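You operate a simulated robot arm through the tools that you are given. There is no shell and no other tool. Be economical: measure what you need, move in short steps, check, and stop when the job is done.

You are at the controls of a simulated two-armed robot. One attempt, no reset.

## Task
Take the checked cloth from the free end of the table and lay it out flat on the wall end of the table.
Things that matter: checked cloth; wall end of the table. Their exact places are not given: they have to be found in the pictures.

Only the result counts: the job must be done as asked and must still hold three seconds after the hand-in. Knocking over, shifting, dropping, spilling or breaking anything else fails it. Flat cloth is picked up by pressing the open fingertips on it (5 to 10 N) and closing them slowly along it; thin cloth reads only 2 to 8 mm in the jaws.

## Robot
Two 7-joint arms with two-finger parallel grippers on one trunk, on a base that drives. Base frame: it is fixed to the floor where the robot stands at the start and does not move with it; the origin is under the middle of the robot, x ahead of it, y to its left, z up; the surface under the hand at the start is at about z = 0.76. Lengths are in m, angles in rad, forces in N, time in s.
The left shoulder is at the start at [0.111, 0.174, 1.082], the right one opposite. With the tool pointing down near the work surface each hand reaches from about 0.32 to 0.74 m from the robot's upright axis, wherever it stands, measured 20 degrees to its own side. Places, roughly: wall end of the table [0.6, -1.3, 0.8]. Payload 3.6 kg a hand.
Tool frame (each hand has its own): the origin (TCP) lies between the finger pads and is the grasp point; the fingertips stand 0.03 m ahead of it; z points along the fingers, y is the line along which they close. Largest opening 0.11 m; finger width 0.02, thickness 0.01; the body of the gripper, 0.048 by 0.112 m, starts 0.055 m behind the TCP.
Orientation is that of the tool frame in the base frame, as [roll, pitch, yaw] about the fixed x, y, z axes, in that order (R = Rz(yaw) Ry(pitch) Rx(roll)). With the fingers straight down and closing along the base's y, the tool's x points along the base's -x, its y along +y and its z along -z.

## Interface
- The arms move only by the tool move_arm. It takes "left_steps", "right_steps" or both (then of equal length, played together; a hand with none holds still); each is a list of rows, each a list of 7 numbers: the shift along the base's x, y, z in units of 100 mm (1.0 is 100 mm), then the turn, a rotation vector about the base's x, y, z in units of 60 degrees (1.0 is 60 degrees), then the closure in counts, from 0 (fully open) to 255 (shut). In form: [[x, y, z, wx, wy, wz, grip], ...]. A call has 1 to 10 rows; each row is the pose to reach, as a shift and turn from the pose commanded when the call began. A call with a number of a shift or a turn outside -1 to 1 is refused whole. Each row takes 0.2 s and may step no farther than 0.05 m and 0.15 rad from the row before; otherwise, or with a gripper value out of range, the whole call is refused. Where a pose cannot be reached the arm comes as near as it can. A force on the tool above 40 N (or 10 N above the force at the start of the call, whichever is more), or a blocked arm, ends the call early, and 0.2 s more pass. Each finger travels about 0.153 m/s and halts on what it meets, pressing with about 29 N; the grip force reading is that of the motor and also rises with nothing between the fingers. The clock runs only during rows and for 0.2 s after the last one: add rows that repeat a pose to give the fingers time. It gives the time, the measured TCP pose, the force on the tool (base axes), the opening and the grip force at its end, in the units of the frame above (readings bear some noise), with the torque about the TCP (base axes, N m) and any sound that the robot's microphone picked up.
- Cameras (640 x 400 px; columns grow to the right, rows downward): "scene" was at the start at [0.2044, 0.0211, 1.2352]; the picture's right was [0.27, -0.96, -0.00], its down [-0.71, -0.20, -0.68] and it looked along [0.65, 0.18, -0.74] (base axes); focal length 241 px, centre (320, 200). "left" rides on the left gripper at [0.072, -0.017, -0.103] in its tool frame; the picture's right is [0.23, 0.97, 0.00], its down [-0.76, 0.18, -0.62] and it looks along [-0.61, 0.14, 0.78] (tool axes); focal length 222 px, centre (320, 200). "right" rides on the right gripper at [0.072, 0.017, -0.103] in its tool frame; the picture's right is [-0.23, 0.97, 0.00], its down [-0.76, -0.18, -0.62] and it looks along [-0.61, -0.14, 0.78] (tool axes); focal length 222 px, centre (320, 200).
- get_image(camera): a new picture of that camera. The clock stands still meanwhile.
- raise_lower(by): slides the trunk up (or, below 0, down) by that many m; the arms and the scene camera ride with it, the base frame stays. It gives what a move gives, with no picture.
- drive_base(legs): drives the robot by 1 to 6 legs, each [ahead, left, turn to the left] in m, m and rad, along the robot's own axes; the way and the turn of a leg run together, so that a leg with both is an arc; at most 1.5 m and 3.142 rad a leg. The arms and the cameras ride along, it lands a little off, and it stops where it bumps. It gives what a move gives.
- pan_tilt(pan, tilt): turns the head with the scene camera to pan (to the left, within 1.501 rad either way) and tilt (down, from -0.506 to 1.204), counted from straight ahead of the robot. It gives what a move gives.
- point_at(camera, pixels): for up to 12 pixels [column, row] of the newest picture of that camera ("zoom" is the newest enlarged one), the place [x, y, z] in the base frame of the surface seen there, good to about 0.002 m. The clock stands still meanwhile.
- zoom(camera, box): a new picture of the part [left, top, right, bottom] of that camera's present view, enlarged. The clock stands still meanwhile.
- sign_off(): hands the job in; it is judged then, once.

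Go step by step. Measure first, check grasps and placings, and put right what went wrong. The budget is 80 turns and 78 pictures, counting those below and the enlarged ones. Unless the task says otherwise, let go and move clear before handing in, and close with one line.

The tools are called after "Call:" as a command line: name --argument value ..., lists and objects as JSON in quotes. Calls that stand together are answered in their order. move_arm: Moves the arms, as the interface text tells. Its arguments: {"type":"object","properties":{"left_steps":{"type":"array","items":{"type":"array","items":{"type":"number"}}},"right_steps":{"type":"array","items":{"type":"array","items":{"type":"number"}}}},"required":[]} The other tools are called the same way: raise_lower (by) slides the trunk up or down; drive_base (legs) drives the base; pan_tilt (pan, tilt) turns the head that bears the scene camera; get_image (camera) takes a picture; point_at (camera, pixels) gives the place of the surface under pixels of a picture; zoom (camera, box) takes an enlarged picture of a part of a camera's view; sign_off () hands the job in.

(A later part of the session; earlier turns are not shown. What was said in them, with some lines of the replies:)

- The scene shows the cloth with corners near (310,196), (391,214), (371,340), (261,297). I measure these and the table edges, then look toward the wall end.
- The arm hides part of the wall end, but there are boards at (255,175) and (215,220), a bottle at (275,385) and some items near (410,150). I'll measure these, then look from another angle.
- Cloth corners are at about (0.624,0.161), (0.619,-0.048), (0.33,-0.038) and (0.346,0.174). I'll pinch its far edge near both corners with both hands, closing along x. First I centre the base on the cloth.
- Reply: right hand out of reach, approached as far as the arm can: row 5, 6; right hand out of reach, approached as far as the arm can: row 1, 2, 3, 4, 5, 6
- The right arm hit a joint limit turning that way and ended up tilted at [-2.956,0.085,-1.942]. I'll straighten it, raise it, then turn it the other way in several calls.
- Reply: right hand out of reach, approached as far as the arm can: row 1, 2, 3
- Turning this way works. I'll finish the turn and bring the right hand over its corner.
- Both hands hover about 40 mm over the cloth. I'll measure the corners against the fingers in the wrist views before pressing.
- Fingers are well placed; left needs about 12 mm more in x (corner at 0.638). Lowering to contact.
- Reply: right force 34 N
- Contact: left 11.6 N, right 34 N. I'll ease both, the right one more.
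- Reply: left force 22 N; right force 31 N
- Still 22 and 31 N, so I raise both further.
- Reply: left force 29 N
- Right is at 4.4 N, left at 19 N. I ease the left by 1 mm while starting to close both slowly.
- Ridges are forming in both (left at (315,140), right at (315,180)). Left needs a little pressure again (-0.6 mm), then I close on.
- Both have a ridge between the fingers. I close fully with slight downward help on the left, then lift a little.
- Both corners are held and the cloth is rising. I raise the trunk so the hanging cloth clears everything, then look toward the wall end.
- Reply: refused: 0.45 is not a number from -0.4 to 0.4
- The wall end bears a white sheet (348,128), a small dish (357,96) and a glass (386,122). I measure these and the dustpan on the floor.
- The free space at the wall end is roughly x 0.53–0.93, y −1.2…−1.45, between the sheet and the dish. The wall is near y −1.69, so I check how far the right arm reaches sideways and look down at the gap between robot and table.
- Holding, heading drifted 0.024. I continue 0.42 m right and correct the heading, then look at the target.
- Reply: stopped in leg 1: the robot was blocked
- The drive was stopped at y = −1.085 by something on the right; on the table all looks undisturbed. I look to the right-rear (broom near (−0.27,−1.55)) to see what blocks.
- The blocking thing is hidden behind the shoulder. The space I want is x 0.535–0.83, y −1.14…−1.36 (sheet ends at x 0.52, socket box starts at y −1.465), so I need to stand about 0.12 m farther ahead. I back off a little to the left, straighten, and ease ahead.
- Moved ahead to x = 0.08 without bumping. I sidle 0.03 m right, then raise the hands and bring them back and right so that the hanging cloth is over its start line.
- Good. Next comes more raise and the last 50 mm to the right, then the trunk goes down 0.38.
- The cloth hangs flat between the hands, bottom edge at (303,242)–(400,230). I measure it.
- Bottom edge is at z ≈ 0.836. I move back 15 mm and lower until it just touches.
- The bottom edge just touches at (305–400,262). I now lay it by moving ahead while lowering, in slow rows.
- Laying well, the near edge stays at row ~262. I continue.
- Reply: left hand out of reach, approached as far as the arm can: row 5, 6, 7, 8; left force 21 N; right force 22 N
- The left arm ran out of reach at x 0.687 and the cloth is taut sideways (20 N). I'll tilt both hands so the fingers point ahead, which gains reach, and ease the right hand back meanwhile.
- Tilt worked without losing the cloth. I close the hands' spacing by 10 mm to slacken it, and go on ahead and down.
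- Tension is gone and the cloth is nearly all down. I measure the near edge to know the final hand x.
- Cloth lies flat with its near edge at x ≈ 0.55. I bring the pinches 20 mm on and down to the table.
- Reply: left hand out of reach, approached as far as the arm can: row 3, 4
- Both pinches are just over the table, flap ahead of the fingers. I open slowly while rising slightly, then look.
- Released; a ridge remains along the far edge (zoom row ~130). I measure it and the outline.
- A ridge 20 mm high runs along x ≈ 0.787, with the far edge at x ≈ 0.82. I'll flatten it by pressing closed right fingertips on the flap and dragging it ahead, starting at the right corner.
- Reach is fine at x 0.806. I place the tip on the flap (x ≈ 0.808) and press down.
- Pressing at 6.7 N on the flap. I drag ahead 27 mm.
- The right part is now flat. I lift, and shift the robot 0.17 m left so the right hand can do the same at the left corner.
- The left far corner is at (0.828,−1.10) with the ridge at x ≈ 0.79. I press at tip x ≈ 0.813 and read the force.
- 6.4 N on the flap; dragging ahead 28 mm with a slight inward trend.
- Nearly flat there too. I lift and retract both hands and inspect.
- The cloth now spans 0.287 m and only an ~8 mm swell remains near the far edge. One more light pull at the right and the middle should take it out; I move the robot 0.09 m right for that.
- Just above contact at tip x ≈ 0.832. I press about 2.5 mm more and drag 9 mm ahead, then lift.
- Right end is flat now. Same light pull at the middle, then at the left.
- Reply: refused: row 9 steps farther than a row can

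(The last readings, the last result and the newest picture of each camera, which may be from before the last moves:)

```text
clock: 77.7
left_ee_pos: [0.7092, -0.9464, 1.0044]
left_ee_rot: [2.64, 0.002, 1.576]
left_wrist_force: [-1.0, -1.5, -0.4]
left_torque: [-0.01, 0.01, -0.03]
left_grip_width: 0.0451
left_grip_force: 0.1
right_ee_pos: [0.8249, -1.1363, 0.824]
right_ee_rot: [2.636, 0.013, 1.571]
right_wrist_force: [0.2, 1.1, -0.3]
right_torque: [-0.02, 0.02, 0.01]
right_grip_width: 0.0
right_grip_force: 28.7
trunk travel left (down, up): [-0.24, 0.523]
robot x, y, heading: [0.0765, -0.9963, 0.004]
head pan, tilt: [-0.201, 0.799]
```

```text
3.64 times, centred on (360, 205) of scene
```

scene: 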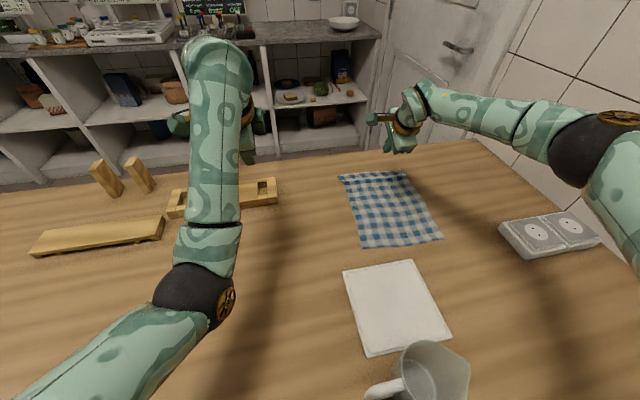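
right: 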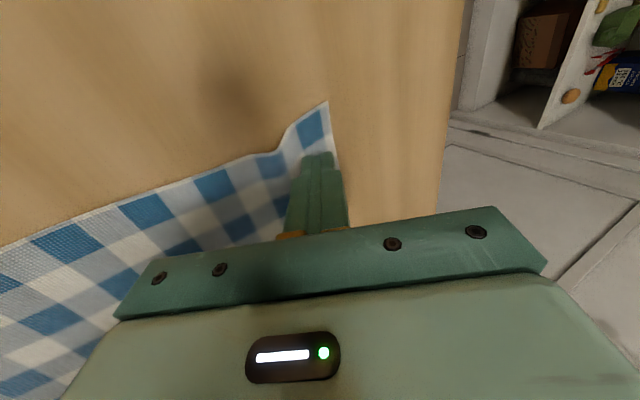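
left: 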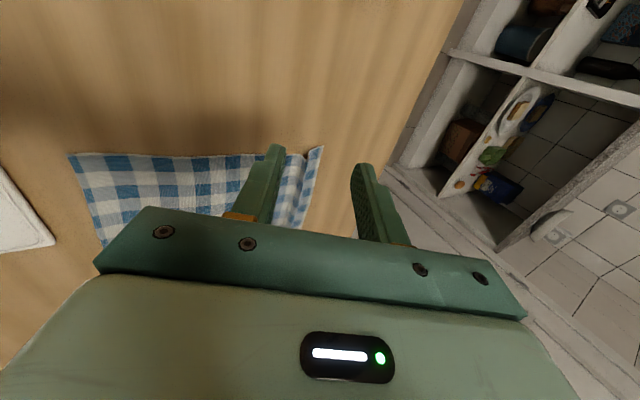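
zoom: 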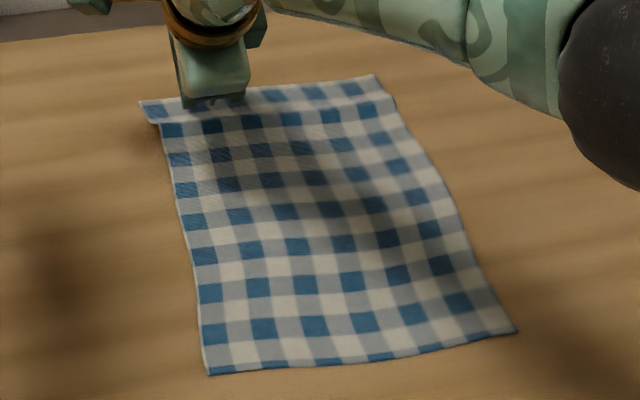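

The last row step was too long, so nothing moved; the middle is flat. I redo the left pull with gentler retreat steps.

Call:
move_arm --right_steps '[[0.02, 0.05, -0.2, 0, 0, 0, 255], [0.02, 0.05, -0.31, 0, 0, 0, 255], [0.02, 0.05, -0.34, 0, 0, 0, 255], [0.06, 0.04, -0.345, 0, 0, 0, 255], [0.1, 0.03, -0.345, 0, 0, 0, 255], [0.1, 0.03, -0.2, 0, 0, 0, 255], [0.1, 0.03, 0, 0, 0, 0, 255], [0.0, 0, 0.4, 0, 0, 0, 255], [-0.1, -0.2, 0.7, 0, 0, 0, 255], [-0.2, -0.4, 1.0, 0, 0, 0, 255]]'

Call:
move_arm --right_steps '[[0, -0.4, 0.2, 0, 0, 0, 255], [-0.1, -0.8, 0.4, 0, 0, 0, 255], [-0.2, -1.0, 0.6, 0, 0, 0, 255]]'

Call:
zoom --camera "scene" --box '[290, 150, 430, 260]'

Call:
point_at --camera "zoom" --pixels '[[142, 100], [158, 122], [160, 135], [260, 90], [260, 105], [260, 120], [373, 76], [390, 97], [210, 372], [515, 330], [300, 250], [360, 210]]'

```text
clock: 79.9
left_ee_pos: [0.7086, -0.9484, 1.0055]
left_ee_rot: [2.639, 0.0, 1.58]
left_wrist_force: [0.3, 0.6, 0.6]
left_torque: [-0.03, -0.02, -0.01]
left_grip_width: 0.0453
left_grip_force: 0.1
right_ee_pos: [0.8561, -1.1517, 0.9186]
right_ee_rot: [2.591, 0.023, 1.585]
right_wrist_force: [-1.0, -1.2, -0.7]
right_torque: [-0.03, -0.05, -0.01]
right_grip_width: 0.0
right_grip_force: 29.2
right hand out of reach, approached as far as the arm can: row 7, 8, 9, 10
trunk travel left (down, up): [-0.24, 0.523]
robot x, y, heading: [0.0794, -0.9938, 0.008]
head pan, tilt: [-0.201, 0.799]
```

```text
clock: 80.7
left_ee_pos: [0.7083, -0.9468, 1.0045]
left_ee_rot: [2.639, 0.001, 1.577]
left_wrist_force: [0.5, 0.4, -0.2]
left_torque: [0.03, 0.0, -0.02]
left_grip_width: 0.0456
left_grip_force: 0.0
right_ee_pos: [0.8334, -1.2506, 0.9749]
right_ee_rot: [2.637, 0.01, 1.573]
right_wrist_force: [-0.3, 0.1, -0.4]
right_torque: [0.01, -0.01, 0.01]
right_grip_width: 0.0
right_grip_force: 29.3
trunk travel left (down, up): [-0.24, 0.523]
robot x, y, heading: [0.0763, -0.995, 0.005]
head pan, tilt: [-0.201, 0.799]
```

```text
3.64 times, centred on (360, 205) of scene
```

zoom: 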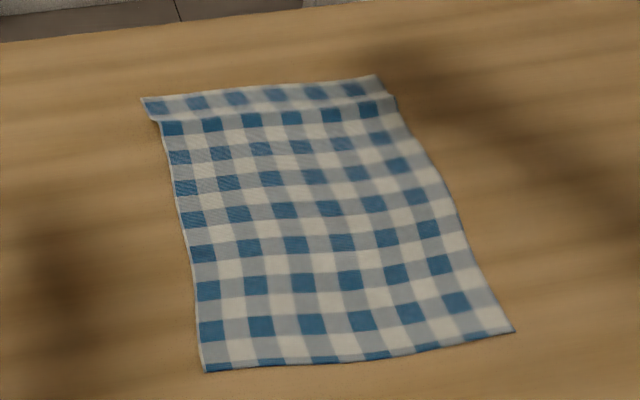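

```text
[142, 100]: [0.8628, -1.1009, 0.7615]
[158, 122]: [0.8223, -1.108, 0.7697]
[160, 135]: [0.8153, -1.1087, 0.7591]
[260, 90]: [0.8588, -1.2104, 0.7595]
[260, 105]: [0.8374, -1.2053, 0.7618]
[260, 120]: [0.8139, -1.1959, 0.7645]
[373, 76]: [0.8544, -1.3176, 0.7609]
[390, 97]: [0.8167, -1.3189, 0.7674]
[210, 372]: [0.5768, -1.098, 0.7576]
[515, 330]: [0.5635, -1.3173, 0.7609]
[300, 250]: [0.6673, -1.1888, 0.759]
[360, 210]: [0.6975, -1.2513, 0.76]
```

The cloth lies at x 0.57–0.86, y −1.10…−1.32, within a few mm of flat, and clear of the sheet and socket box. I raise the hands clear and take a last look.

Call:
raise_lower --by 0.2

Call:
drive_base --legs '[[-0.15, 0, 0]]'

Call:
get_image --camera "scene"

Call:
zoom --camera "scene" --box '[260, 120, 440, 260]'

```text
clock: 82.8
left_ee_pos: [0.7094, -0.9464, 1.2055]
left_ee_rot: [2.641, 0.0, 1.577]
left_wrist_force: [0.3, 0.0, -0.2]
left_torque: [0.0, -0.03, 0.0]
left_grip_width: 0.0453
left_grip_force: 0.0
right_ee_pos: [0.8202, -1.253, 1.2324]
right_ee_rot: [2.561, 0.011, 1.57]
right_wrist_force: [0.2, -0.1, -0.5]
right_torque: [-0.04, -0.03, 0.01]
right_grip_width: 0.0
right_grip_force: 29.3
trunk travel left (down, up): [-0.44, 0.323]
robot x, y, heading: [0.0744, -0.9953, 0.005]
head pan, tilt: [-0.201, 0.799]
```

```text
clock: 84.2
left_ee_pos: [0.5585, -0.9473, 1.2057]
left_ee_rot: [2.64, 0.001, 1.576]
left_wrist_force: [-1.3, 1.2, 0.4]
left_torque: [0.05, -0.04, -0.01]
left_grip_width: 0.0452
left_grip_force: 0.1
right_ee_pos: [0.671, -1.2551, 1.2329]
right_ee_rot: [2.563, 0.011, 1.571]
right_wrist_force: [0.4, -0.1, 0.3]
right_torque: [0.02, -0.04, 0.0]
right_grip_width: 0.0
right_grip_force: 29.1
trunk travel left (down, up): [-0.44, 0.323]
robot x, y, heading: [-0.0726, -0.9994, 0.006]
head pan, tilt: [-0.201, 0.799]
```

```text
27 pictures are left
```

scene: 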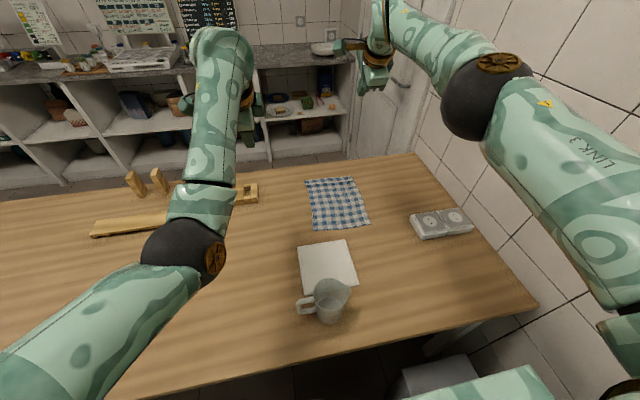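

```text
2.86 times, centred on (350, 190) of scene
```

zoom: 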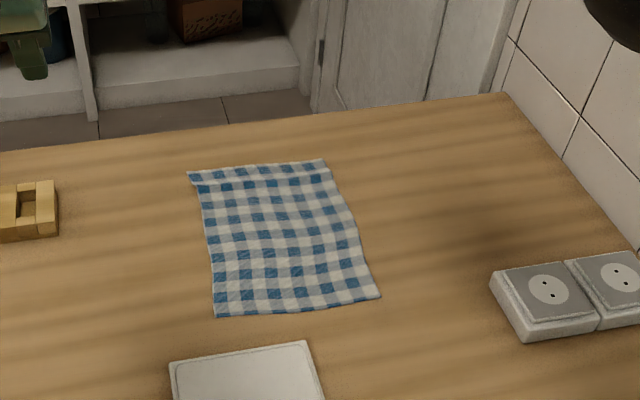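

The last picture shows the cloth spread out at the wall end. The sheet, jug, boards and socket box look undisturbed, and both hands are clear, so I hand in.

Call:
sign_off

```text
The job is handed in.
```

The checked cloth is laid out on the wall end of the table, at about x 0.57–0.86, y −1.10 to −1.32. A low crease about 7–10 mm high remains near its far edge. While driving right, the base was stopped at y = −1.085 by something I could not see; a white box on the floor under the table may be what it touched, and I could not tell whether it moved.
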